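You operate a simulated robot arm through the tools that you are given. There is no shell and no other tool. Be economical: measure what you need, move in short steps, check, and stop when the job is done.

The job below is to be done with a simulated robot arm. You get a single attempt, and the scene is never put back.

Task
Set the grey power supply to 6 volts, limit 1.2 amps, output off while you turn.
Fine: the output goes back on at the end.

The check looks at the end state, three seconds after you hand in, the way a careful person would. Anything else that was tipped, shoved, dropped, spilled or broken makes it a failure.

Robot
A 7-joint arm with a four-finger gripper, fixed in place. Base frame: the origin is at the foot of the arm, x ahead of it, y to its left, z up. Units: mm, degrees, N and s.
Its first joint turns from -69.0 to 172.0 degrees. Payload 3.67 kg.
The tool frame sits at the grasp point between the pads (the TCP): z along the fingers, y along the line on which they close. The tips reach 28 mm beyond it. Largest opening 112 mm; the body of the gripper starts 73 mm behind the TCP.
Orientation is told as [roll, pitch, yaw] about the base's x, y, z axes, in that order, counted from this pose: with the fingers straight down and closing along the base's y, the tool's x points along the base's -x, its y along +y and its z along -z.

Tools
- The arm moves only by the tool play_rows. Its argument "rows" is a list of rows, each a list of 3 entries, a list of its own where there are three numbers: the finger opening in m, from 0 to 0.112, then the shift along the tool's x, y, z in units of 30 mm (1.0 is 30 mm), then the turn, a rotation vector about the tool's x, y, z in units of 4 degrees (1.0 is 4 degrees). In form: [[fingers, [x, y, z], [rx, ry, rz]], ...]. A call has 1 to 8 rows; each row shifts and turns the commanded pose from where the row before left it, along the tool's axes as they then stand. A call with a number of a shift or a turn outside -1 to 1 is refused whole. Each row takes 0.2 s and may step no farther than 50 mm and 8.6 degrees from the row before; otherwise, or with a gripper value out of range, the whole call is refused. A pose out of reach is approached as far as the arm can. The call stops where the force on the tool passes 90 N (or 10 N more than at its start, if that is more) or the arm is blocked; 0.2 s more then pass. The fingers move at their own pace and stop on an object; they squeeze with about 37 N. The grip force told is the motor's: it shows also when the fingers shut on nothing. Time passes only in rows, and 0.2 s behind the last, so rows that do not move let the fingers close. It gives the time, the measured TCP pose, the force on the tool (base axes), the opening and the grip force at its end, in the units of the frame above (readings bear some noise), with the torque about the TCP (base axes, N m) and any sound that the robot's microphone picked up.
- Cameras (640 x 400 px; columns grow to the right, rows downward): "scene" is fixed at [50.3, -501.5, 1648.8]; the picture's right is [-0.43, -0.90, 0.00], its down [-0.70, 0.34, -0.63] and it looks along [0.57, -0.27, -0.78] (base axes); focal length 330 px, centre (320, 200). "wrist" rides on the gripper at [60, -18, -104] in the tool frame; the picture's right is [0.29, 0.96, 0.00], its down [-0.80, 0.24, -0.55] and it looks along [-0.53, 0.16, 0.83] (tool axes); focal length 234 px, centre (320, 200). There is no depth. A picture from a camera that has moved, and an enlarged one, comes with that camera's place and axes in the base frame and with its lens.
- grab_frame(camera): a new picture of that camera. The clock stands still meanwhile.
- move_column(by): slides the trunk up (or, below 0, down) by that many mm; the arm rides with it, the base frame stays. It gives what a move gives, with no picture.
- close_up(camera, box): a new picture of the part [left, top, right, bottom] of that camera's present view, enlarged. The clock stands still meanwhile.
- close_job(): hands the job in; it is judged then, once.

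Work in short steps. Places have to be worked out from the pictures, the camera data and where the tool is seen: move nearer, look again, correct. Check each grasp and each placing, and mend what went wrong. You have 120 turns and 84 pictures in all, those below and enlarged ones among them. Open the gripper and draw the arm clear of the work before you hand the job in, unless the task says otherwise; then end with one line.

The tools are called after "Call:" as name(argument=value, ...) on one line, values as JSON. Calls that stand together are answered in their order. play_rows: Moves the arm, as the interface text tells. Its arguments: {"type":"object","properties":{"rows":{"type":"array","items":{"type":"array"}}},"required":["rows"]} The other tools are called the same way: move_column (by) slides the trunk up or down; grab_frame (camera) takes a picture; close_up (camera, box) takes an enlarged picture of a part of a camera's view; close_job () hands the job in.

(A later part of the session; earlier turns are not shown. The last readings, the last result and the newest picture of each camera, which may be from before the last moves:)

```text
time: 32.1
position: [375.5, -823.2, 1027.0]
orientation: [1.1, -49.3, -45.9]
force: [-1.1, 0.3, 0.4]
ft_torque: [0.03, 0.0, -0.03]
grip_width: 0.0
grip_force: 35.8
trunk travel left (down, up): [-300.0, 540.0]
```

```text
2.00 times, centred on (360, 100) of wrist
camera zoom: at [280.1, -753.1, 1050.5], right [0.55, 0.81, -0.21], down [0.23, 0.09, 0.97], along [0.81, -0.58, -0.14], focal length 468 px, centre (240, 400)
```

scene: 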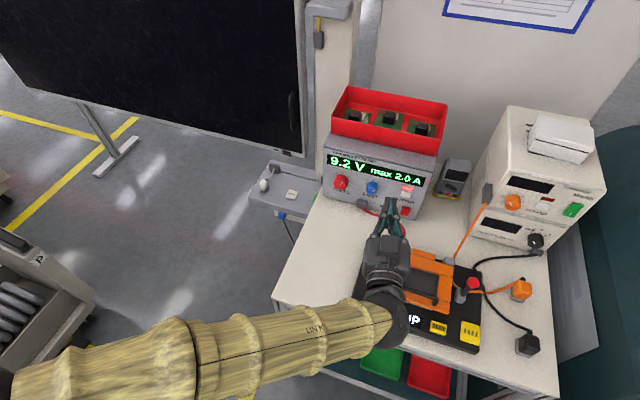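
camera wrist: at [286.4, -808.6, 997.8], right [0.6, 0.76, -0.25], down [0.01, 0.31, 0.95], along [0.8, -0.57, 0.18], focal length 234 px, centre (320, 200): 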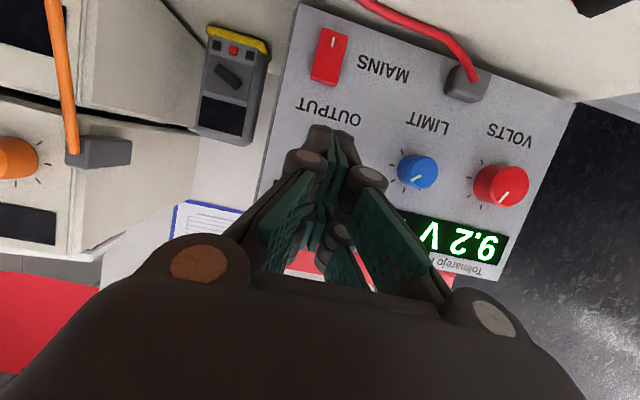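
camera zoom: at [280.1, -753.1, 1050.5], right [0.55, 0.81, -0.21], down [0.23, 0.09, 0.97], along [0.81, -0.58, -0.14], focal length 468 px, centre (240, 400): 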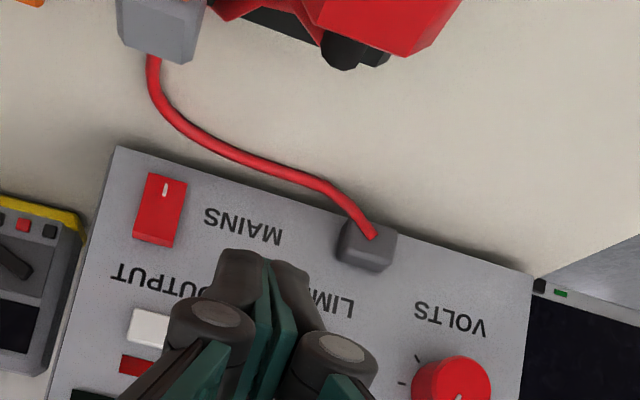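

Output is off (lamp dark, display unchanged, supply not moved), and I keep the press recipe: tilt 41°, yaw -46°, TCP (425,-914,988). Next is the VOLTS knob: I slide left along the panel, open the fingers and level the tool.

Call:
play_rows(rows=[[0.06, [0, 0.96, 0], [0, 0, 0]], [0.06, [0, 0.96, 0], [0, 0, 0]], [0.06, [0, 0.96, 0], [0, 0, 0]], [0.06, [0, 0.96, 0], [0, -1, 0]], [0.06, [0, 0.96, 0], [0, -1, 0]], [0.06, [0, 0, 0], [0, -1, 0]], [0.06, [0, 0, 0], [0, -1, 0]], [0.06, [0, 0, 0], [0, -1, 0]]])

Call:
play_rows(rows=[[0.06, [0, 0, 0], [0, -1, 0]], [0.06, [0, 0, 0], [0, -1, 0]], [0.06, [0, 0, 0], [0, -1, 0]], [0.06, [0, 0, 0], [0, -1, 0]]])

Call:
grab_frame(camera="wrist")

Call:
grab_frame(camera="scene")

```text
time: 33.9
position: [478.4, -722.2, 1028.3]
orientation: [2.1, -69.2, -46.9]
force: [0.1, 0.2, 0.7]
ft_torque: [0.01, -0.02, -0.01]
grip_width: 60.1
grip_force: 0.1
trunk travel left (down, up): [-300.0, 540.0]
```

```text
time: 34.9
position: [479.0, -721.3, 1029.2]
orientation: [9.3, -85.2, -54.2]
force: [-0.2, 0.2, 0.4]
ft_torque: [0.01, 0.02, 0.02]
grip_width: 60.0
grip_force: 0.1
trunk travel left (down, up): [-300.0, 540.0]
```

```text
44 pictures are left
camera wrist: at [390.6, -657.5, 978.0], right [0.66, 0.7, -0.27], down [-0.18, 0.51, 0.84], along [0.73, -0.51, 0.46], focal length 234 px, centre (320, 200)
```

wrist: 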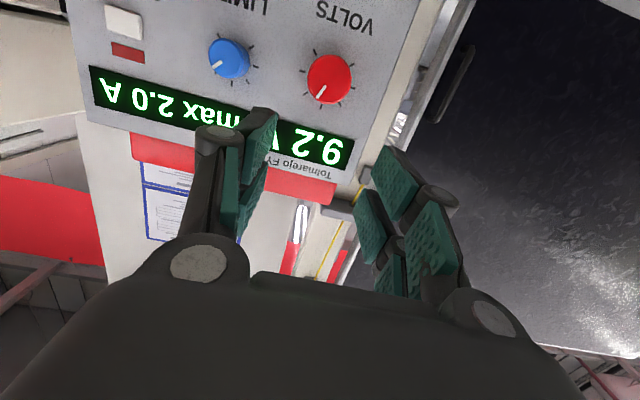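

```text
43 pictures are left
```

scene: 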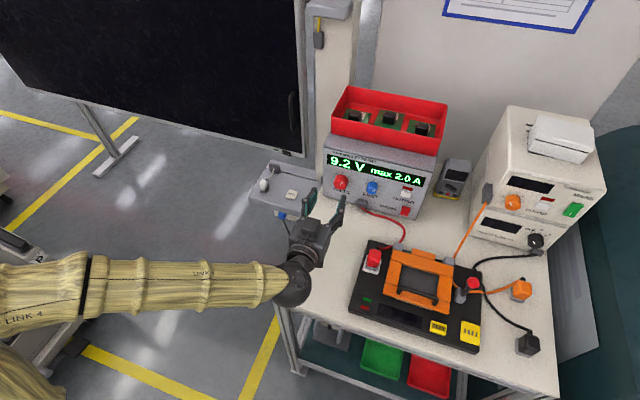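

The knob is centred laterally with the gripper axis, at z≈984 by the wrist view. I level the last 4.5°, lower 45 mm and advance to about 20 mm short of the knob face.

Call:
play_rows(rows=[[0.06, [0, 0, 0], [0, -1, 0]], [0.06, [0.75, 0, 0], [0, 0, 0]], [0.06, [0.75, 0, 0], [0, 0, 0]], [0.06, [0, 0, 0.8], [0, 0, 0]], [0.06, [0, 0, 0.8], [0, 0, 0]]])

Call:
grab_frame(camera="wrist")

Call:
close_up(camera="scene", box=[290, 130, 450, 230])

```text
time: 36.1
position: [514.0, -755.1, 984.8]
orientation: [44.0, -88.9, -89.1]
force: [0.0, -0.9, -0.7]
ft_torque: [0.03, -0.03, 0.02]
grip_width: 59.9
grip_force: 0.1
trunk travel left (down, up): [-300.0, 540.0]
```

```text
42 pictures are left
camera wrist: at [427.9, -694.1, 926.1], right [0.68, 0.68, -0.28], down [-0.22, 0.55, 0.81], along [0.7, -0.48, 0.52], focal length 234 px, centre (320, 200)
```

wrist: 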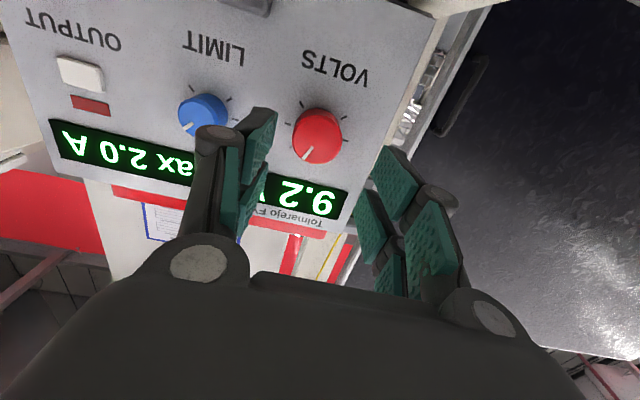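

```text
4.00 times, centred on (370, 180) of scene
camera zoom: at [50.3, -501.5, 1648.8], right [-0.43, -0.9, 0.0], down [-0.7, 0.34, -0.63], along [0.57, -0.27, -0.78], focal length 1322 px, centre (120, 280)
```

zoom: 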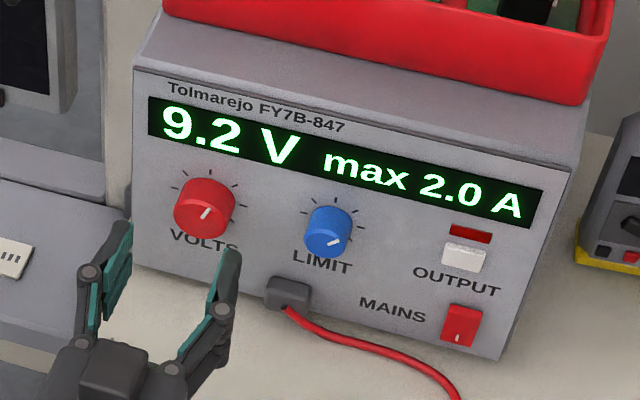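

The fingers straddle VOLTS well, with the knob axis perhaps 3 mm above the tool axis. I raise 3 mm and advance 50 mm with the force guard.

Call:
play_rows(rows=[[0.06, [-0.1, 0, 0.5], [0, 0, 0]], [0.06, [0, 0, 0.5], [0, 0, 0]], [0.06, [0, 0, 0.4], [0, 0, 0]], [0.06, [0, 0, 0.27], [0, 0, 0]]])

Call:
close_up(camera="wrist", box=[180, 40, 500, 240])

Call:
close_up(camera="scene", box=[310, 150, 390, 200])

```text
time: 37.1
position: [549.6, -790.7, 984.6]
orientation: [44.2, -89.0, -89.1]
force: [-0.9, 0.0, 0.3]
ft_torque: [0.0, 0.01, 0.0]
grip_width: 60.0
grip_force: 0.0
trunk travel left (down, up): [-300.0, 540.0]
```

```text
2.00 times, centred on (340, 140) of wrist
camera zoom: at [463.7, -729.1, 926.5], right [0.68, 0.68, -0.28], down [-0.22, 0.55, 0.81], along [0.7, -0.48, 0.52], focal length 468 px, centre (280, 320)
```

zoom: 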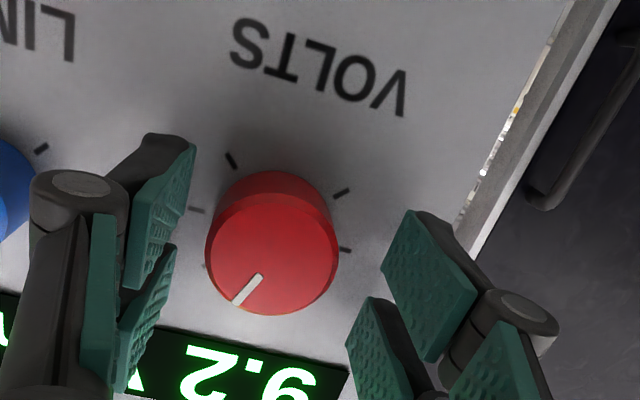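

```text
8.00 times, centred on (350, 175) of scene
camera zoom: at [50.3, -501.5, 1648.8], right [-0.43, -0.9, 0.0], down [-0.7, 0.34, -0.63], along [0.57, -0.27, -0.78], focal length 2644 px, centre (80, 400)
```

zoom: 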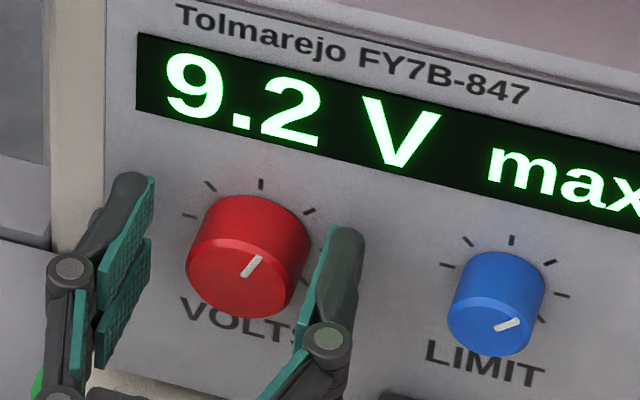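

The knob sits between the pads. I centre by 2.4 mm in y and 2 mm down, advance 5 mm, then close gently onto the knob.

Call:
play_rows(rows=[[0.06, [0.07, -0.08, 0.16], [0, 0, 0]], [0.034, [0, 0, 0], [0, 0, 0]], [0.034, [0, 0, 0], [0, 0, 0]]])

Call:
play_rows(rows=[[0.034, [0, 0, 0], [0, 0, 0]], [0.034, [0, 0, 0], [0, 0, 0]]])

Call:
close_up(camera="wrist", box=[180, 40, 500, 240])

```text
time: 37.9
position: [550.4, -795.6, 983.2]
orientation: [45.9, -88.9, -90.7]
force: [-1.6, -6.5, -0.5]
ft_torque: [0.0, 0.03, -0.26]
grip_width: 36.0
grip_force: 44.4
trunk travel left (down, up): [-300.0, 540.0]
```

```text
time: 38.5
position: [549.1, -796.7, 982.8]
orientation: [46.0, -88.8, -91.0]
force: [-3.8, -7.5, -1.2]
ft_torque: [0.01, 0.03, -0.23]
grip_width: 36.1
grip_force: 44.8
trunk travel left (down, up): [-300.0, 540.0]
```

```text
2.00 times, centred on (340, 140) of wrist
camera zoom: at [464.3, -734.1, 924.5], right [0.68, 0.68, -0.27], down [-0.22, 0.55, 0.81], along [0.7, -0.49, 0.52], focal length 468 px, centre (280, 320)
```

zoom: 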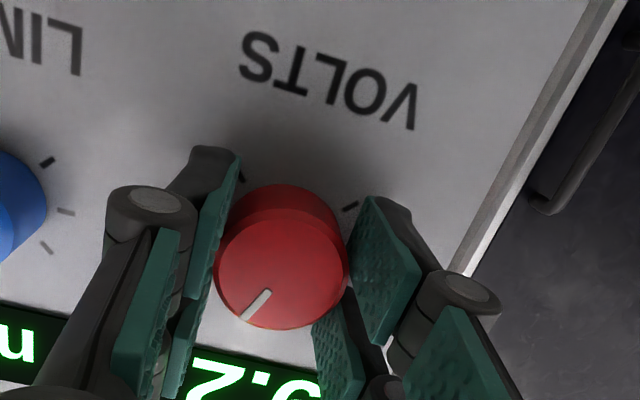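

The grip holds at 36 mm. I turn counter-clockwise 20° and read the display.

Call:
play_rows(rows=[[0.034, [0, -0.05, 0], [0, 0, -1]], [0.034, [0, 0, 0], [0, 0, -1]], [0.034, [0, 0, 0], [0, 0, -1]], [0.034, [0, 0, 0], [0, 0, -1]], [0.034, [0, 0, 0], [0, 0, -1]]])

Call:
close_up(camera="scene", box=[310, 130, 470, 230])

```text
time: 39.7
position: [550.3, -795.9, 982.0]
orientation: [-87.7, -70.6, 42.9]
force: [-7.2, 16.2, -9.7]
ft_torque: [0.11, 0.11, -0.08]
grip_width: 35.8
grip_force: 44.7
trunk travel left (down, up): [-300.0, 540.0]
```

```text
4.00 times, centred on (390, 180) of scene
camera zoom: at [50.3, -501.5, 1648.8], right [-0.43, -0.9, 0.0], down [-0.7, 0.34, -0.63], along [0.57, -0.27, -0.78], focal length 1322 px, centre (40, 280)
```

zoom: 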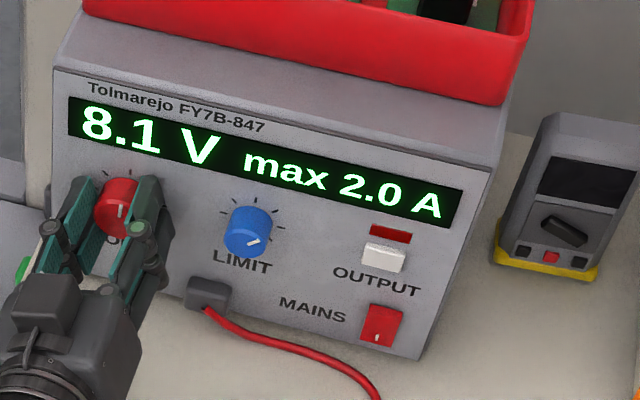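

It reads 8.1 V, about 18° per volt. I turn another 32°, then the rest.

Call:
play_rows(rows=[[0.034, [0, 0, 0], [0, 0, -1]], [0.034, [0, 0, 0], [0, 0, -1]], [0.034, [0, 0, 0], [0, 0, -1]], [0.034, [0, 0, 0], [0, 0, -1]], [0.034, [0, 0, 0], [0, 0, -1]], [0.034, [0, 0, 0], [0, 0, -1]], [0.034, [0, 0, 0], [0, 0, -1]], [0.034, [0, 0, 0], [0, 0, -1]]])

Call:
close_up(camera="scene", box=[310, 130, 470, 230])

```text
time: 41.5
position: [550.8, -795.9, 983.4]
orientation: [-88.9, -38.5, 44.4]
force: [8.9, 34.8, -18.2]
ft_torque: [0.66, 0.56, 0.34]
grip_width: 36.2
grip_force: 45.3
trunk travel left (down, up): [-300.0, 540.0]
```

```text
4.00 times, centred on (390, 180) of scene
camera zoom: at [50.3, -501.5, 1648.8], right [-0.43, -0.9, 0.0], down [-0.7, 0.34, -0.63], along [0.57, -0.27, -0.78], focal length 1322 px, centre (40, 280)
```

zoom: 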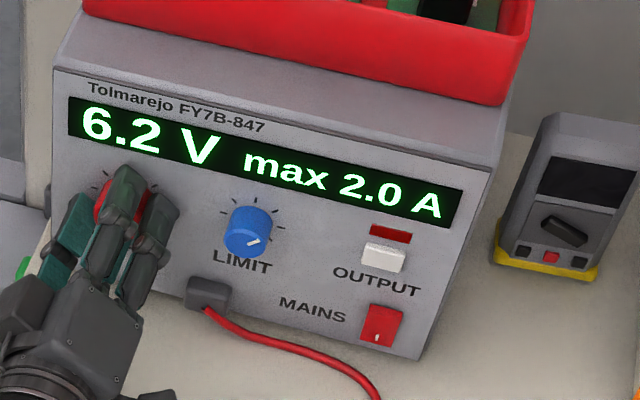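

It reads 6.2 V; about 4° more.

Call:
play_rows(rows=[[0.034, [0, 0, 0], [0, 0, -1]], [0.034, [0, 0, 0], [0, 0, 0]]])

Call:
close_up(camera="scene", box=[310, 130, 470, 230])

```text
time: 42.1
position: [550.1, -796.1, 982.4]
orientation: [-89.1, -34.6, 44.6]
force: [10.3, 40.1, -22.9]
ft_torque: [0.41, 0.41, 1.34]
grip_width: 35.8
grip_force: 45.0
trunk travel left (down, up): [-300.0, 540.0]
```

```text
4.00 times, centred on (390, 180) of scene
camera zoom: at [50.3, -501.5, 1648.8], right [-0.43, -0.9, 0.0], down [-0.7, 0.34, -0.63], along [0.57, -0.27, -0.78], focal length 1322 px, centre (40, 280)
```

zoom: 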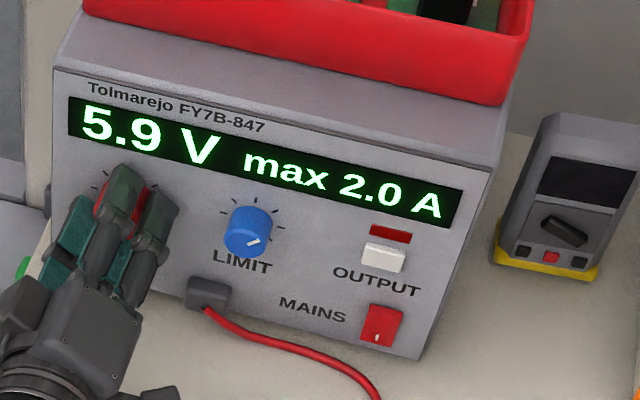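

It overshot slightly to 5.9 V. I turn back 2° and ease the side load by a small shift.

Call:
play_rows(rows=[[0.034, [-0.023, 0.056, -0.033], [0, 0, 0.5]], [0.034, [0, 0, 0], [0, 0, 0]]])

Call:
close_up(camera="scene", box=[310, 130, 470, 230])

```text
time: 42.7
position: [550.1, -796.2, 981.7]
orientation: [-89.2, -36.6, 44.5]
force: [15.1, 18.3, -13.9]
ft_torque: [0.13, 0.15, 0.6]
grip_width: 35.7
grip_force: 44.9
trunk travel left (down, up): [-300.0, 540.0]
```

```text
4.00 times, centred on (390, 180) of scene
camera zoom: at [50.3, -501.5, 1648.8], right [-0.43, -0.9, 0.0], down [-0.7, 0.34, -0.63], along [0.57, -0.27, -0.78], focal length 1322 px, centre (40, 280)
```

zoom: 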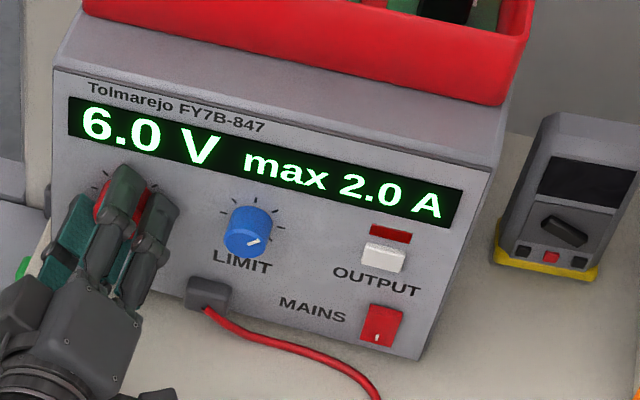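

It reads 6.0 V. I release and back straight out along the tool axis.

Call:
play_rows(rows=[[0.06, [0, 0, 0], [0, 0, 0]], [0.06, [0, 0, 0], [0, 0, 0]], [0.06, [0, 0, -0.8], [0, 0, 0]], [0.06, [0, 0, -0.8], [0, 0, 0]], [0.06, [0, 0, -0.8], [0, 0, 0]]])

Call:
close_up(camera="scene", box=[310, 130, 470, 230])

```text
time: 43.9
position: [497.7, -743.7, 982.5]
orientation: [-89.1, -36.7, 44.5]
force: [0.1, 0.3, -0.7]
ft_torque: [-0.01, 0.02, -0.01]
grip_width: 60.3
grip_force: 0.1
trunk travel left (down, up): [-300.0, 540.0]
```

```text
4.00 times, centred on (390, 180) of scene
camera zoom: at [50.3, -501.5, 1648.8], right [-0.43, -0.9, 0.0], down [-0.7, 0.34, -0.63], along [0.57, -0.27, -0.78], focal length 1322 px, centre (40, 280)
```

zoom: 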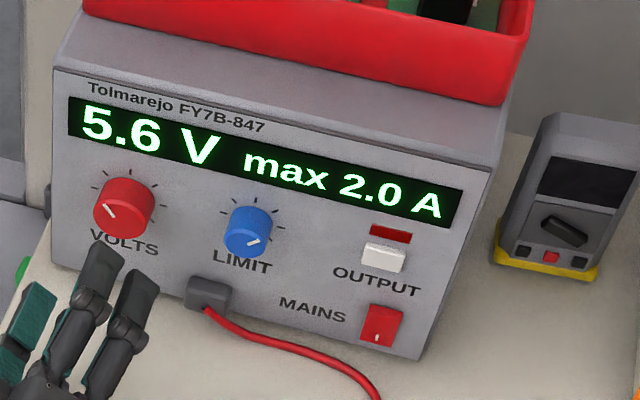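

Releasing dragged the knob to 5.6 V because of a leftover side load. I shift the axis 2.5 mm left and 1.3 mm down as the forces suggest, regrasp in the same orientation and read the force.

Call:
play_rows(rows=[[0.06, [-0.045, 0.083, 0.8], [0, 0, 0]], [0.06, [0, 0, 0.8], [0, 0, 0]], [0.06, [0, 0, 0.75], [0, 0, 0]], [0.042, [0, 0, 0], [0, 0, 0]], [0.034, [0, 0, 0], [0, 0, 0]], [0.034, [0, 0, 0], [0, 0, 0]]])

```text
time: 45.3
position: [549.3, -793.5, 981.4]
orientation: [-89.2, -36.8, 44.5]
force: [0.0, -4.6, 7.1]
ft_torque: [-0.13, -0.13, -0.11]
grip_width: 38.3
grip_force: 4.6
trunk travel left (down, up): [-300.0, 540.0]
```

Grip is not fully closed yet; I let it settle.

Call:
play_rows(rows=[[0.034, [0, 0, 0], [0, 0, 0]], [0.034, [0, 0, 0], [0, 0, 0]]])

```text
time: 45.9
position: [549.3, -793.4, 981.0]
orientation: [-89.1, -36.8, 44.6]
force: [1.1, -6.7, 9.9]
ft_torque: [-0.09, -0.12, -0.04]
grip_width: 39.3
grip_force: 5.1
trunk travel left (down, up): [-300.0, 540.0]
```

The width is 39 mm, a true diameter this time, but the squeeze is light. I command a tighter closing and read again.

Call:
play_rows(rows=[[0.028, [0, 0, 0], [0, 0, 0]], [0.028, [0, 0, 0], [0, 0, 0]], [0.028, [0, 0, 0], [0, 0, 0]]])

Call:
close_up(camera="scene", box=[310, 130, 470, 230])

```text
time: 46.7
position: [548.9, -794.3, 982.1]
orientation: [-89.4, -36.8, 44.6]
force: [1.1, -17.1, 21.7]
ft_torque: [-0.26, -0.3, -0.46]
grip_width: 36.0
grip_force: 44.8
trunk travel left (down, up): [-300.0, 540.0]
```

```text
4.00 times, centred on (390, 180) of scene
camera zoom: at [50.3, -501.5, 1648.8], right [-0.43, -0.9, 0.0], down [-0.7, 0.34, -0.63], along [0.57, -0.27, -0.78], focal length 1322 px, centre (40, 280)
```

zoom: 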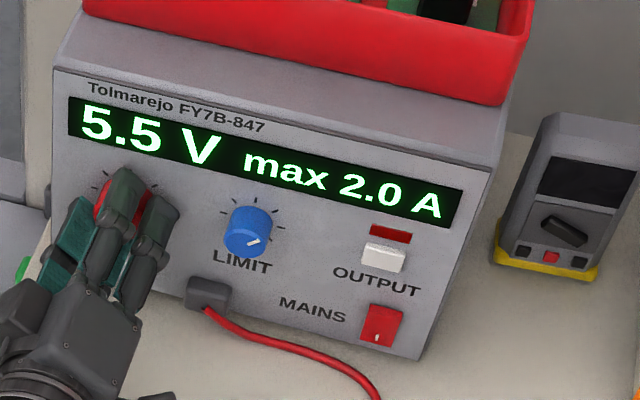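

Forces are now the opposite sign, so the centre is halfway. I shift back 1.2 mm along the closing line and turn clockwise 9°.

Call:
play_rows(rows=[[0.028, [-0.013, -0.04, -0.02], [0, 0, 0]], [0.028, [0, 0, 0], [0, 0, 1]], [0.028, [0, 0, 0], [0, 0, 1]], [0.028, [0, 0, 0], [0, 0, 0.25]], [0.028, [0, 0, 0], [0, 0, 0]]])

Call:
close_up(camera="scene", box=[310, 130, 470, 230])

```text
time: 47.9
position: [550.0, -793.8, 983.2]
orientation: [-88.8, -46.0, 44.2]
force: [-0.7, -22.0, 12.4]
ft_torque: [0.08, 0.05, -0.5]
grip_width: 35.9
grip_force: 45.2
trunk travel left (down, up): [-300.0, 540.0]
```

```text
4.00 times, centred on (390, 180) of scene
camera zoom: at [50.3, -501.5, 1648.8], right [-0.43, -0.9, 0.0], down [-0.7, 0.34, -0.63], along [0.57, -0.27, -0.78], focal length 1322 px, centre (40, 280)
```

zoom: 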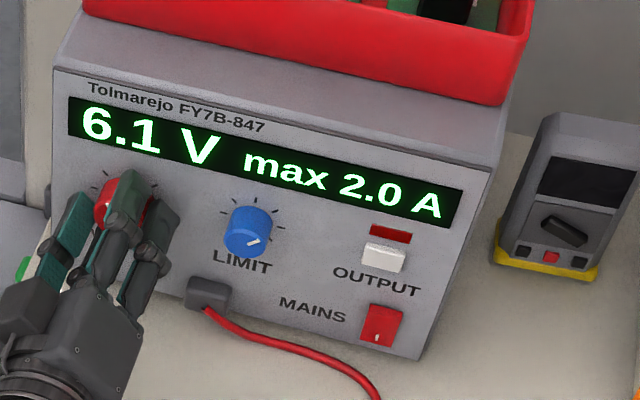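

It reads 6.1 V with 20 N still along the closing line. I shift 1 mm and turn back 1.6°.

Call:
play_rows(rows=[[0.028, [0, -0.034, 0.025], [0, 0, -0.4]], [0.028, [0, 0, 0], [0, 0, 0]]])

```text
time: 48.5
position: [548.1, -795.1, 981.2]
orientation: [-88.7, -44.1, 44.2]
force: [-11.4, -7.1, -1.6]
ft_torque: [-0.34, -0.32, -0.08]
grip_width: 35.8
grip_force: 44.7
trunk travel left (down, up): [-300.0, 540.0]
```

The load is down to about 13 N. One more small centring shift, then I check the reading.

Call:
play_rows(rows=[[0.028, [0.02, -0.015, 0], [0, 0, 0]], [0.028, [0, 0, 0], [0, 0, 0]]])

Call:
close_up(camera="scene", box=[310, 130, 470, 230])

```text
time: 49.1
position: [548.8, -793.7, 982.1]
orientation: [-88.8, -44.1, 44.2]
force: [-13.5, 11.7, -10.6]
ft_torque: [0.48, 0.5, -0.24]
grip_width: 36.0
grip_force: 45.4
trunk travel left (down, up): [-300.0, 540.0]
```

```text
4.00 times, centred on (390, 180) of scene
camera zoom: at [50.3, -501.5, 1648.8], right [-0.43, -0.9, 0.0], down [-0.7, 0.34, -0.63], along [0.57, -0.27, -0.78], focal length 1322 px, centre (40, 280)
```

zoom: 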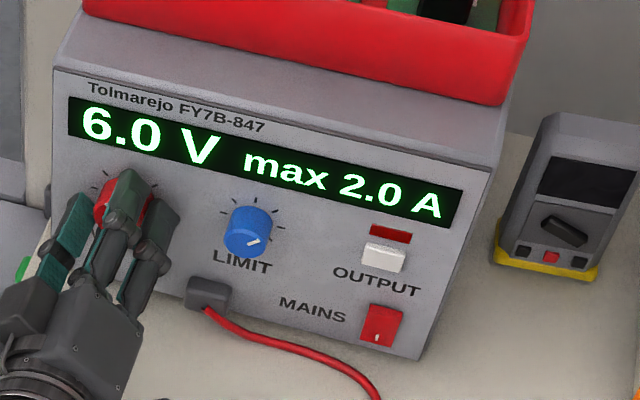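

It reads 6.0 V with a low lateral load. I open slowly in steps so the load relaxes evenly, then retract.

Call:
play_rows(rows=[[0.035, [0, 0, -0.02], [0, 0, 0]], [0.0365, [0, 0, 0], [0, 0, 0]], [0.038, [0, 0, 0], [0, 0, 0]], [0.041, [0, 0, 0], [0, 0, 0]], [0.045, [0, 0, 0], [0, 0, 0]], [0.06, [0, 0, 0], [0, 0, 0]], [0.06, [0, 0, 0], [0, 0, 0]]])

Call:
close_up(camera="scene", box=[310, 130, 470, 230])

```text
time: 50.7
position: [549.1, -795.3, 983.5]
orientation: [-88.9, -44.2, 44.2]
force: [-0.8, 0.4, 0.3]
ft_torque: [0.0, -0.01, 0.0]
grip_width: 60.1
grip_force: 0.1
trunk travel left (down, up): [-300.0, 540.0]
```

```text
4.00 times, centred on (390, 180) of scene
camera zoom: at [50.3, -501.5, 1648.8], right [-0.43, -0.9, 0.0], down [-0.7, 0.34, -0.63], along [0.57, -0.27, -0.78], focal length 1322 px, centre (40, 280)
```

zoom: 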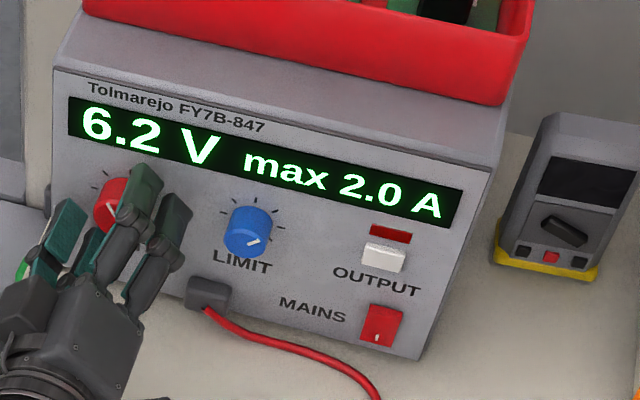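

The release moved it to 6.2 V. I regrip lightly at the same centred pose, turn 3.6° counter-clockwise, ease open again and read.

Call:
play_rows(rows=[[0.045, [0, 0, 0], [0, 0, 0]], [0.036, [0, 0, 0], [0, 0, 0]], [0.034, [0, 0, 0], [0, 0, 0]], [0.034, [0, 0, 0], [0, 0, 0]], [0.034, [0, 0, 0], [0, 0, 0]]])

Call:
play_rows(rows=[[0.034, [0, 0, 0], [0, 0, -0.45]], [0.034, [0, 0, 0], [0, 0, -0.45]], [0.034, [0, 0, 0], [0, 0, 0]]])

Call:
close_up(camera="scene", box=[310, 130, 470, 230])

```text
time: 51.9
position: [548.8, -794.5, 983.0]
orientation: [-89.0, -44.1, 44.3]
force: [1.1, 5.4, -4.3]
ft_torque: [0.13, 0.08, 0.18]
grip_width: 37.6
grip_force: 3.1
trunk travel left (down, up): [-300.0, 540.0]
```

```text
time: 52.7
position: [549.4, -795.5, 982.9]
orientation: [-89.1, -40.4, 44.4]
force: [4.4, -2.3, -0.4]
ft_torque: [0.15, 0.16, -0.21]
grip_width: 36.2
grip_force: 45.0
trunk travel left (down, up): [-300.0, 540.0]
```

```text
4.00 times, centred on (390, 180) of scene
camera zoom: at [50.3, -501.5, 1648.8], right [-0.43, -0.9, 0.0], down [-0.7, 0.34, -0.63], along [0.57, -0.27, -0.78], focal length 1322 px, centre (40, 280)
```

zoom: 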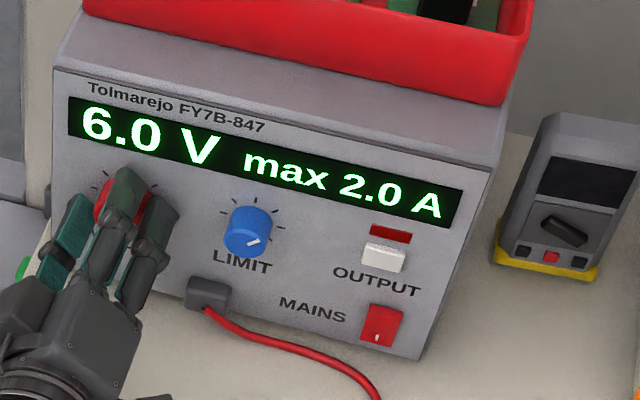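

It reads 6.0 V and the side load is now only about 5 N. I open and retract.

Call:
play_rows(rows=[[0.038, [0, 0, 0], [0, 0, 0]], [0.042, [0, 0, 0], [0, 0, 0]], [0.06, [0, 0, 0], [0, 0, 0]], [0.06, [0, 0, 0], [0, 0, 0]], [0.06, [0, 0, -0.8], [0, 0, 0]], [0.06, [0, 0, -0.8], [0, 0, 0]], [0.06, [0, 0, -0.8], [0, 0, 0]]])

Call:
close_up(camera="scene", box=[310, 130, 470, 230])

```text
time: 54.3
position: [496.5, -740.9, 981.8]
orientation: [-88.9, -40.5, 44.5]
force: [-0.4, -0.2, 0.2]
ft_torque: [0.0, 0.01, 0.01]
grip_width: 60.1
grip_force: 0.1
trunk travel left (down, up): [-300.0, 540.0]
```

```text
4.00 times, centred on (390, 180) of scene
camera zoom: at [50.3, -501.5, 1648.8], right [-0.43, -0.9, 0.0], down [-0.7, 0.34, -0.63], along [0.57, -0.27, -0.78], focal length 1322 px, centre (40, 280)
```

zoom: 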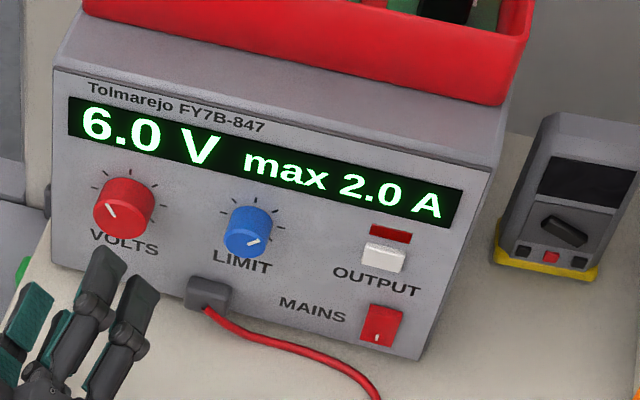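

VOLTS stays at 6.0 V after release. For LIMIT I'll use a 17° down-tilt to clear the fixture's red button, so I first unroll the wrist.

Call:
play_rows(rows=[[0.056, [0, 0, 0], [0, 0, 1]], [0.056, [0, 0, 0], [0, 0, 1]], [0.056, [0, 0, 0], [0, 0, 1]], [0.056, [0, 0, 0], [0, 0, 1]], [0.056, [0, 0, 0], [0, 0, 1]], [0.056, [0, 0, 0], [0, 0, 1]], [0.056, [0, 0, 0], [0, 0, 1]], [0.056, [0, 0, 0], [0, 0, 1]]])

Call:
play_rows(rows=[[0.056, [0, 0, 0], [0, 0, 1]], [0.056, [0, 0, 0], [0, 0, 1]], [0.056, [0, 0, 0], [0, 0, 1]], [0.056, [0, 0, 0], [0, 0, 1]], [0.056, [0, 0, 0], [0, 1, 0.4]], [0.056, [0, 0, 0], [0, 1, 0]], [0.056, [0, 0, 0], [0, 1, 0]], [0.056, [0, 0, 0], [0, 1, 0]]])

```text
time: 56.1
position: [496.7, -742.2, 983.3]
orientation: [-87.6, -72.6, 42.7]
force: [-0.7, -0.3, 0.8]
ft_torque: [0.0, -0.01, 0.0]
grip_width: 56.0
grip_force: 0.0
trunk travel left (down, up): [-300.0, 540.0]
```

```text
time: 57.9
position: [496.5, -742.4, 985.9]
orientation: [0.6, -73.2, -45.7]
force: [1.1, 0.1, -0.5]
ft_torque: [0.01, 0.03, -0.03]
grip_width: 56.2
grip_force: 0.2
trunk travel left (down, up): [-300.0, 540.0]
```

The orientation is now roll 0, tilt 17°, yaw -46°. I raise 19 mm, slide 82 mm right to LIMIT, then approach to about 12 mm short and look.

Call:
play_rows(rows=[[0.056, [-0.61, 0, -0.18], [0, 0, 0]], [0.056, [0, -0.913, 0], [0, 0, 0]], [0.056, [0, -0.913, 0], [0, 0, 0]], [0.056, [0, -0.913, 0], [0, 0, 0]], [0.056, [-0.22, 0, 0.73], [0, 0, 0]], [0.056, [-0.22, 0, 0.73], [0, 0, 0]]])

Call:
close_up(camera="wrist", box=[180, 40, 500, 240])

Call:
close_up(camera="scene", box=[320, 150, 448, 230])

```text
time: 59.3
position: [468.2, -831.9, 1003.4]
orientation: [0.6, -73.3, -45.8]
force: [0.0, 0.0, 0.2]
ft_torque: [-0.02, 0.01, 0.0]
grip_width: 56.0
grip_force: 0.1
trunk travel left (down, up): [-300.0, 540.0]
```

```text
2.00 times, centred on (340, 140) of wrist
camera zoom: at [374.3, -761.8, 975.3], right [0.62, 0.74, -0.27], down [-0.04, 0.38, 0.92], along [0.78, -0.56, 0.27], focal length 468 px, centre (280, 320)
```

zoom: 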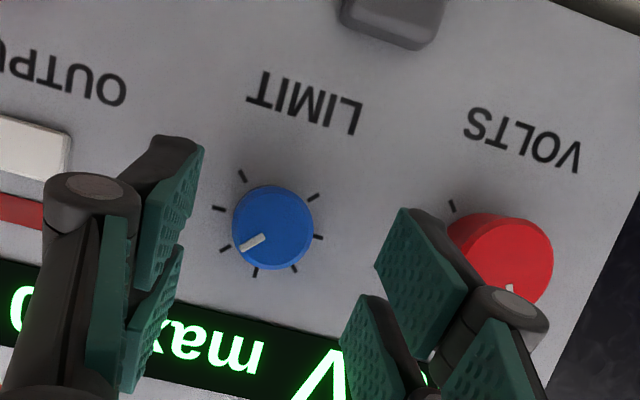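

```text
5.00 times, centred on (384, 190) of scene
camera zoom: at [50.3, -501.5, 1648.8], right [-0.43, -0.9, 0.0], down [-0.7, 0.34, -0.63], along [0.57, -0.27, -0.78], focal length 1652 px, centre (0, 250)
```

zoom: 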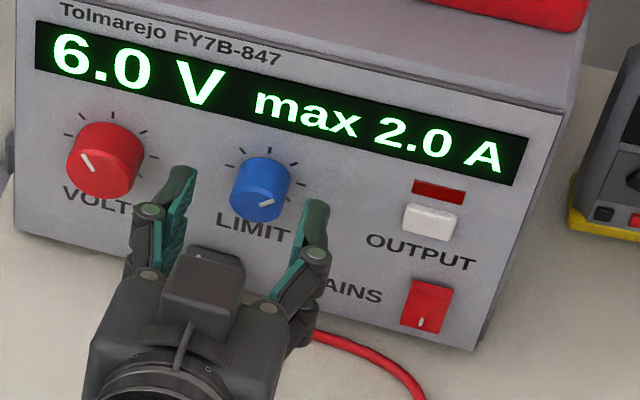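

LIMIT is centred laterally (r'=241) at z≈990. I descend 13 mm, advance 31 mm and close on the knob.

Call:
play_rows(rows=[[0.056, [0.427, 0, 0.13], [0, 0, 0]], [0.056, [-0.15, 0, 0.5], [0, 0, 0]], [0.056, [-0.15, 0, 0.49], [0, 0, 0]], [0.035, [0, 0, 0], [0, 0, 0]], [0.024, [0, 0, 0], [0, 0, 0]], [0.022, [0, 0, 0], [0, 0, 0]], [0.022, [0, 0, 0], [0, 0, 0]]])

Call:
play_rows(rows=[[0.022, [0, 0, 0], [0, 0, 0]], [0.022, [0, 0, 0], [0, 0, 0]]])

Call:
close_up(camera="wrist", box=[180, 40, 500, 240])

```text
time: 60.9
position: [489.4, -853.3, 988.0]
orientation: [0.8, -73.2, -45.9]
force: [-12.9, -10.4, -0.3]
ft_torque: [0.09, -0.02, -0.44]
grip_width: 30.3
grip_force: 7.7
trunk travel left (down, up): [-300.0, 540.0]
```

```text
time: 61.5
position: [490.1, -853.2, 987.5]
orientation: [0.8, -73.2, -45.8]
force: [-13.4, -8.5, -1.2]
ft_torque: [0.13, 0.07, -0.47]
grip_width: 30.7
grip_force: 7.9
trunk travel left (down, up): [-300.0, 540.0]
```

```text
2.00 times, centred on (340, 140) of wrist
camera zoom: at [395.5, -784.4, 960.4], right [0.62, 0.74, -0.27], down [-0.05, 0.38, 0.92], along [0.78, -0.56, 0.27], focal length 468 px, centre (280, 320)
```

zoom: 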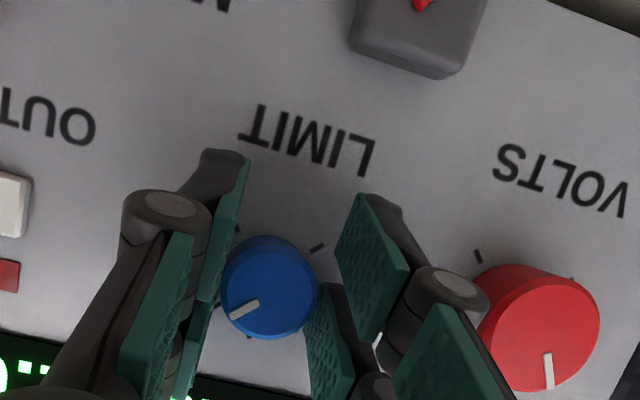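

The knob is held at 30.5 mm with a 15 N sideways load. I shift 0.8 mm right, tighten, and check the force.

Call:
play_rows(rows=[[0.016, [0, -0.027, 0], [0, 0, 0]], [0.016, [0, 0, 0], [0, 0, 0]], [0.016, [0, 0, 0], [0, 0, 0]]])

```text
time: 62.3
position: [489.4, -854.4, 988.8]
orientation: [0.9, -73.2, -45.9]
force: [-24.4, -3.8, -2.3]
ft_torque: [0.1, 0.06, -0.57]
grip_width: 27.6
grip_force: 45.1
trunk travel left (down, up): [-300.0, 540.0]
```

Still 20 N to the right; another 1 mm shift, then I start turning 16° about the panel normal.

Call:
play_rows(rows=[[0.016, [0.007, -0.033, -0.022], [0, 0, 0]], [0.016, [0, 0, 0], [0, 0, 0]], [0.016, [0, 0, 0], [0.289, 0, -0.957]], [0.016, [0, 0, 0], [0.289, 0, -0.957]], [0.016, [0, 0, 0], [0.289, 0, -0.957]], [0.016, [0, 0, 0], [0.289, 0, -0.957]], [0.016, [0, 0, 0], [0, 0, 0]]])

Call:
close_up(camera="scene", box=[310, 130, 470, 230])

```text
time: 63.9
position: [489.0, -855.8, 988.7]
orientation: [-44.3, -67.1, -3.1]
force: [-32.0, 8.2, -14.2]
ft_torque: [0.46, 0.45, -0.55]
grip_width: 28.0
grip_force: 45.1
trunk travel left (down, up): [-300.0, 540.0]
heard: snap
```

```text
4.00 times, centred on (390, 180) of scene
camera zoom: at [50.3, -501.5, 1648.8], right [-0.43, -0.9, 0.0], down [-0.7, 0.34, -0.63], along [0.57, -0.27, -0.78], focal length 1322 px, centre (40, 280)
```

zoom: 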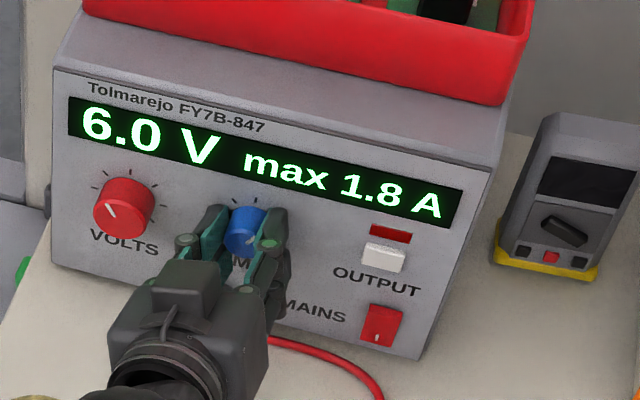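

A "snap" was heard during the turn, though the display went to 1.8 A as expected. I inspect before continuing.

Call:
close_up(camera="wrist", box=[160, 0, 560, 250])

Call:
grab_frame(camera="scene")

```text
1.60 times, centred on (360, 125) of wrist
camera zoom: at [389.6, -790.5, 967.0], right [0.54, 0.66, -0.53], down [0.13, 0.55, 0.82], along [0.83, -0.51, 0.21], focal length 375 px, centre (256, 320)
```

zoom: 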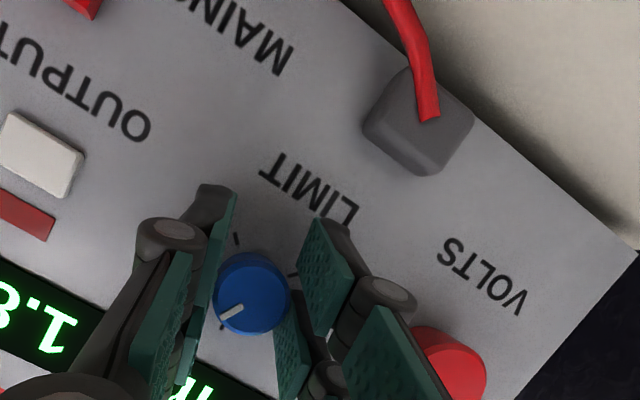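

```text
21 pictures are left
```

scene: 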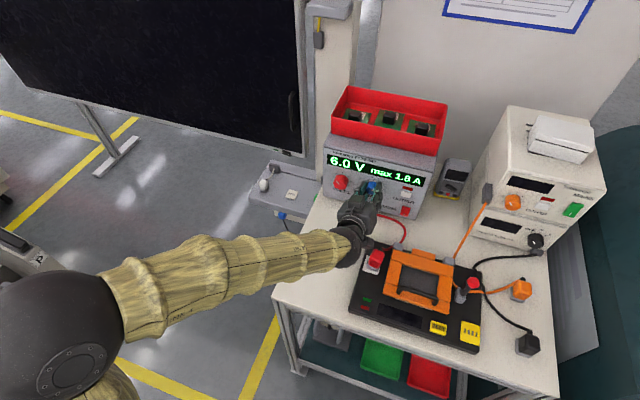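

The fixture's display went dark with the output off (it is fed by this supply). I zoom into the fixture to see whether anything there snapped or moved.

Call:
close_up(camera="scene", box=[330, 180, 560, 360])

```text
2.22 times, centred on (445, 270) of scene
camera zoom: at [50.3, -501.5, 1648.8], right [-0.43, -0.9, 0.0], down [-0.7, 0.34, -0.63], along [0.57, -0.27, -0.78], focal length 734 px, centre (42, 44)
```

zoom: 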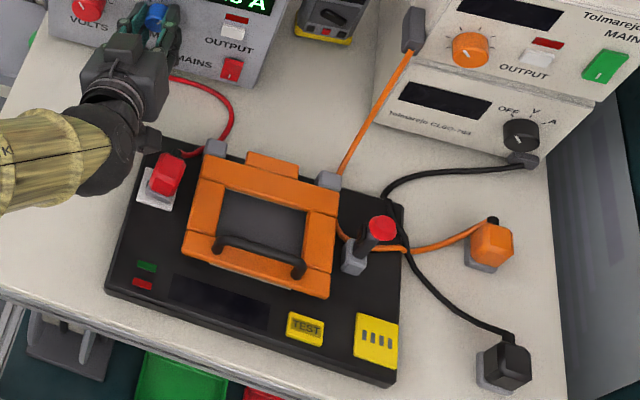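

The red piece at the fixture's corner now leans, so my hand may have snapped it over. I enlarge that spot.

Call:
close_up(camera="scene", box=[340, 220, 420, 280])

```text
6.67 times, centred on (380, 250) of scene
camera zoom: at [50.3, -501.5, 1648.8], right [-0.43, -0.9, 0.0], down [-0.7, 0.34, -0.63], along [0.57, -0.27, -0.78], focal length 2203 px, centre (-80, -133)
```

zoom: 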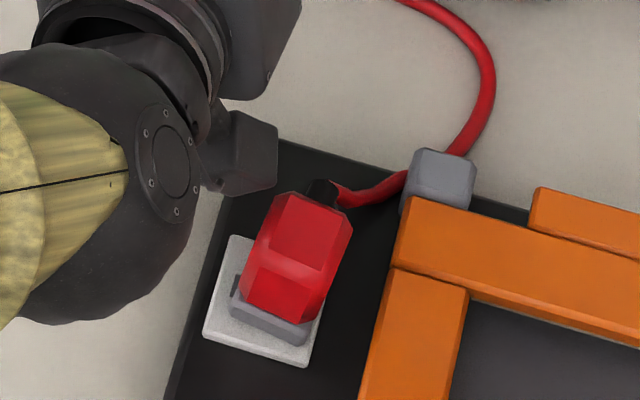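

The red plug in the fixture's corner socket has been nudged by the underside of my hand (camera block). I release the knob, reverse the roll to move the block away from the plug, then rise clear.

Call:
play_rows(rows=[[0.034, [0, 0, 0], [0, 0, 0]], [0.052, [0, 0, 0], [0, 0, 0]], [0.052, [0, 0, 0], [-0.289, 0, 0.957]], [0.052, [0, 0, 0], [-0.289, 0, 0.957]], [0.052, [0, 0, 0], [-0.289, 0, 0.957]], [0.052, [0, 0, 0], [-0.289, 0, 0.957]], [0.052, [-0.1, 0, -0.03], [0, 0, 0]]])

Call:
close_up(camera="scene", box=[340, 220, 420, 280])

```text
time: 65.5
position: [490.8, -854.7, 991.7]
orientation: [0.7, -73.3, -45.6]
force: [0.3, -0.1, 0.7]
ft_torque: [0.0, 0.0, -0.02]
grip_width: 52.2
grip_force: 0.0
trunk travel left (down, up): [-300.0, 540.0]
```

```text
6.67 times, centred on (380, 250) of scene
camera zoom: at [50.3, -501.5, 1648.8], right [-0.43, -0.9, 0.0], down [-0.7, 0.34, -0.63], along [0.57, -0.27, -0.78], focal length 2203 px, centre (-80, -133)
```

zoom: 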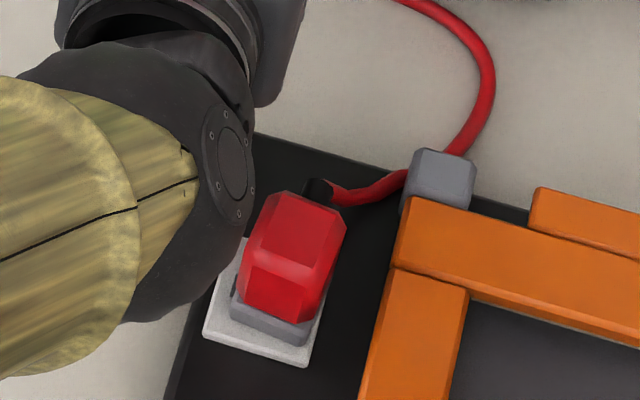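

The plug looks upright and in its place now; I'll verify it later by the fixture's display when power is back. To stay clear I raise the hand and increase the tilt to 30°.

Call:
play_rows(rows=[[0.056, [-0.48, -0.033, -0.145], [0, 0, 0]], [0.056, [0.03, 0, -0.1], [0, 1, 0]], [0.056, [0.04, 0, -0.1], [0, 1, 0]], [0.056, [0, 0, 0], [0, 1, 0]], [0.056, [0, 0, 0], [0, 0.3, 0]]])

Call:
close_up(camera="scene", box=[320, 160, 480, 280])

```text
time: 66.7
position: [485.9, -851.9, 1008.2]
orientation: [0.3, -60.1, -45.2]
force: [0.3, 0.1, -0.8]
ft_torque: [0.0, -0.01, 0.01]
grip_width: 55.9
grip_force: 0.0
trunk travel left (down, up): [-300.0, 540.0]
```

```text
3.33 times, centred on (400, 220) of scene
camera zoom: at [50.3, -501.5, 1648.8], right [-0.43, -0.9, 0.0], down [-0.7, 0.34, -0.63], along [0.57, -0.27, -0.78], focal length 1102 px, centre (53, 133)
```

zoom: 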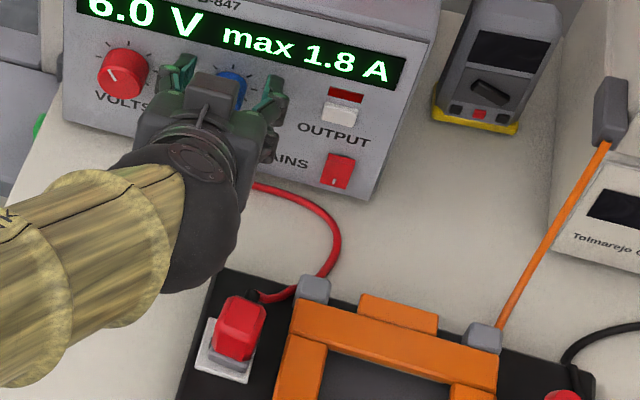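

The hand is clear of the plug. I lower 19 mm so the fingers straddle LIMIT, close, and read the force.

Call:
play_rows(rows=[[0.056, [0.275, 0, 0.16], [0, 0, 0]], [0.056, [0.265, 0, 0.17], [0, 0, 0]], [0.035, [0, 0, 0], [0, 0, 0]], [0.022, [0, 0, 0], [0, 0, 0]], [0.016, [0, 0, 0], [0, 0, 0]], [0.016, [0, 0, 0], [0, 0, 0]], [0.016, [0, 0, 0], [0, 0, 0]]])

```text
time: 68.3
position: [486.9, -852.2, 987.5]
orientation: [0.3, -60.0, -45.2]
force: [2.3, 2.4, 0.2]
ft_torque: [-0.04, -0.02, 0.17]
grip_width: 27.5
grip_force: 44.8
trunk travel left (down, up): [-300.0, 540.0]
```

It is well centred (3 N). I turn counter-clockwise 28° about the panel normal and check sound and force.

Call:
play_rows(rows=[[0.016, [0, 0, 0], [0.498, 0, -0.867]], [0.016, [0, 0, 0], [0.498, 0, -0.867]], [0.016, [0, 0, 0], [0.498, 0, -0.867]], [0.016, [0, 0, 0], [0.498, 0, -0.867]], [0.016, [0, 0, 0], [0.498, 0, -0.867]], [0.016, [0, 0, 0], [0.498, 0, -0.867]], [0.016, [0, 0, 0], [0.498, 0, -0.867]], [0.016, [0, 0, 0], [0, 0, 0]]])

Call:
close_up(camera="scene", box=[310, 130, 470, 230])

```text
time: 70.1
position: [486.3, -852.8, 987.8]
orientation: [-46.5, -50.0, -6.1]
force: [-14.5, 4.6, -9.0]
ft_torque: [0.6, 0.56, -0.48]
grip_width: 27.8
grip_force: 45.6
trunk travel left (down, up): [-300.0, 540.0]
```

```text
4.00 times, centred on (390, 180) of scene
camera zoom: at [50.3, -501.5, 1648.8], right [-0.43, -0.9, 0.0], down [-0.7, 0.34, -0.63], along [0.57, -0.27, -0.78], focal length 1322 px, centre (40, 280)
```

zoom: 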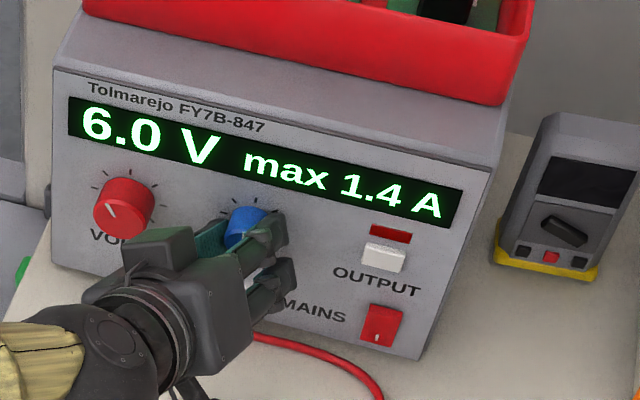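

It reads 1.4 A. I turn about 14° more.

Call:
play_rows(rows=[[0.016, [0, 0, 0], [0.498, 0, -0.867]], [0.016, [0, 0, 0], [0.498, 0, -0.867]], [0.016, [0, 0, 0], [0.498, 0, -0.867]], [0.016, [0, 0, 0], [0.249, 0, -0.433]], [0.016, [0, 0, 0], [0, 0, 0]]])

Call:
close_up(camera="scene", box=[310, 130, 470, 230])

```text
time: 71.3
position: [485.3, -852.5, 988.5]
orientation: [-60.7, -40.1, 4.2]
force: [-20.3, -2.3, -3.0]
ft_torque: [0.33, 0.3, -0.76]
grip_width: 27.8
grip_force: 45.4
trunk travel left (down, up): [-300.0, 540.0]
```

```text
4.00 times, centred on (390, 180) of scene
camera zoom: at [50.3, -501.5, 1648.8], right [-0.43, -0.9, 0.0], down [-0.7, 0.34, -0.63], along [0.57, -0.27, -0.78], focal length 1322 px, centre (40, 280)
```

zoom: 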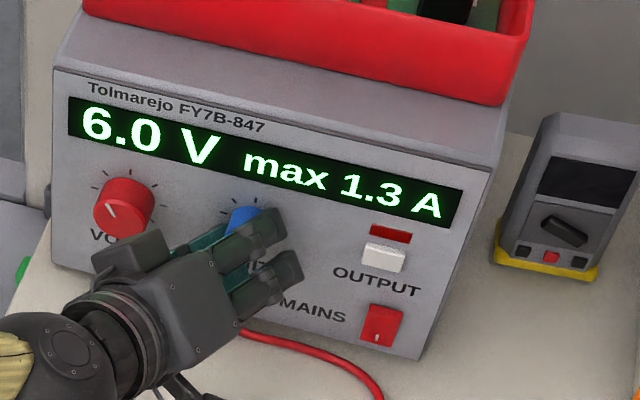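

It reads 1.3 A. I turn 8° more while easing the sideways load, then read.

Call:
play_rows(rows=[[0.016, [0, 0, 0], [0.498, 0, -0.867]], [0.016, [0.026, -0.017, -0.004], [0.498, 0, -0.867]], [0.016, [0, 0, 0], [0, 0, 0]]])

Call:
close_up(camera="scene", box=[310, 130, 470, 230])

```text
time: 72.1
position: [485.2, -853.6, 989.7]
orientation: [-67.1, -34.0, 8.1]
force: [-9.8, -13.5, 3.5]
ft_torque: [-0.06, -0.1, -0.53]
grip_width: 27.5
grip_force: 44.5
trunk travel left (down, up): [-300.0, 540.0]
```

```text
4.00 times, centred on (390, 180) of scene
camera zoom: at [50.3, -501.5, 1648.8], right [-0.43, -0.9, 0.0], down [-0.7, 0.34, -0.63], along [0.57, -0.27, -0.78], focal length 1322 px, centre (40, 280)
```

zoom: 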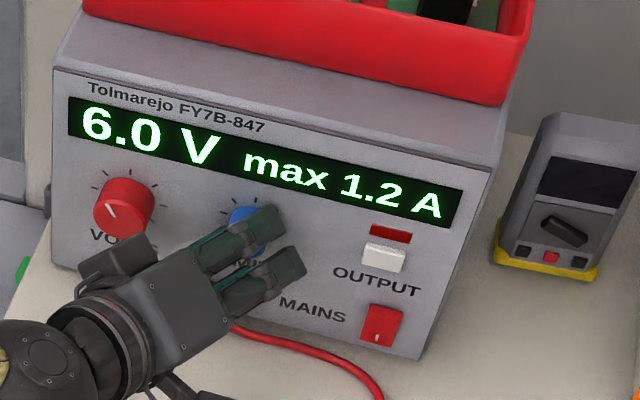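

It reads 1.2 A. I ease the remaining 16 N, then release in steps and withdraw along the tool axis.

Call:
play_rows(rows=[[0.016, [0.015, -0.022, 0], [0, 0, 0]], [0.016, [0, 0, 0], [0, 0, 0]]])

Call:
play_rows(rows=[[0.029, [0, 0, 0], [0, 0, 0]], [0.033, [0, 0, 0], [0, 0, 0]], [0.052, [0, 0, 0], [0, 0, 0]], [0.052, [0, 0, 0], [0, 0, 0]], [0.052, [0, 0, -0.7], [0, 0, 0]], [0.052, [0, 0, -0.7], [0, 0, 0]], [0.052, [0, 0, -0.7], [0, 0, 0]]])

Call:
close_up(camera="scene", box=[310, 130, 470, 230])

```text
time: 72.7
position: [485.3, -854.6, 987.6]
orientation: [-67.3, -34.0, 8.2]
force: [0.8, -15.3, 8.1]
ft_torque: [-0.11, -0.12, -0.38]
grip_width: 27.5
grip_force: 44.8
trunk travel left (down, up): [-300.0, 540.0]
```

```text
time: 74.3
position: [464.2, -798.3, 1009.5]
orientation: [-67.1, -34.0, 8.0]
force: [0.4, -0.2, -0.1]
ft_torque: [0.02, -0.01, 0.02]
grip_width: 52.1
grip_force: 0.0
trunk travel left (down, up): [-300.0, 540.0]
```

```text
4.00 times, centred on (390, 180) of scene
camera zoom: at [50.3, -501.5, 1648.8], right [-0.43, -0.9, 0.0], down [-0.7, 0.34, -0.63], along [0.57, -0.27, -0.78], focal length 1322 px, centre (40, 280)
```

zoom: 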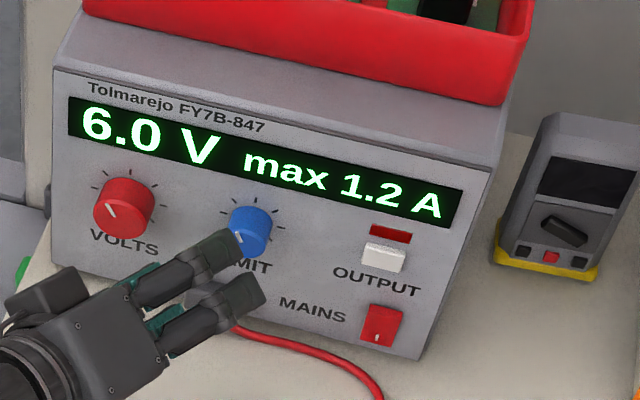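

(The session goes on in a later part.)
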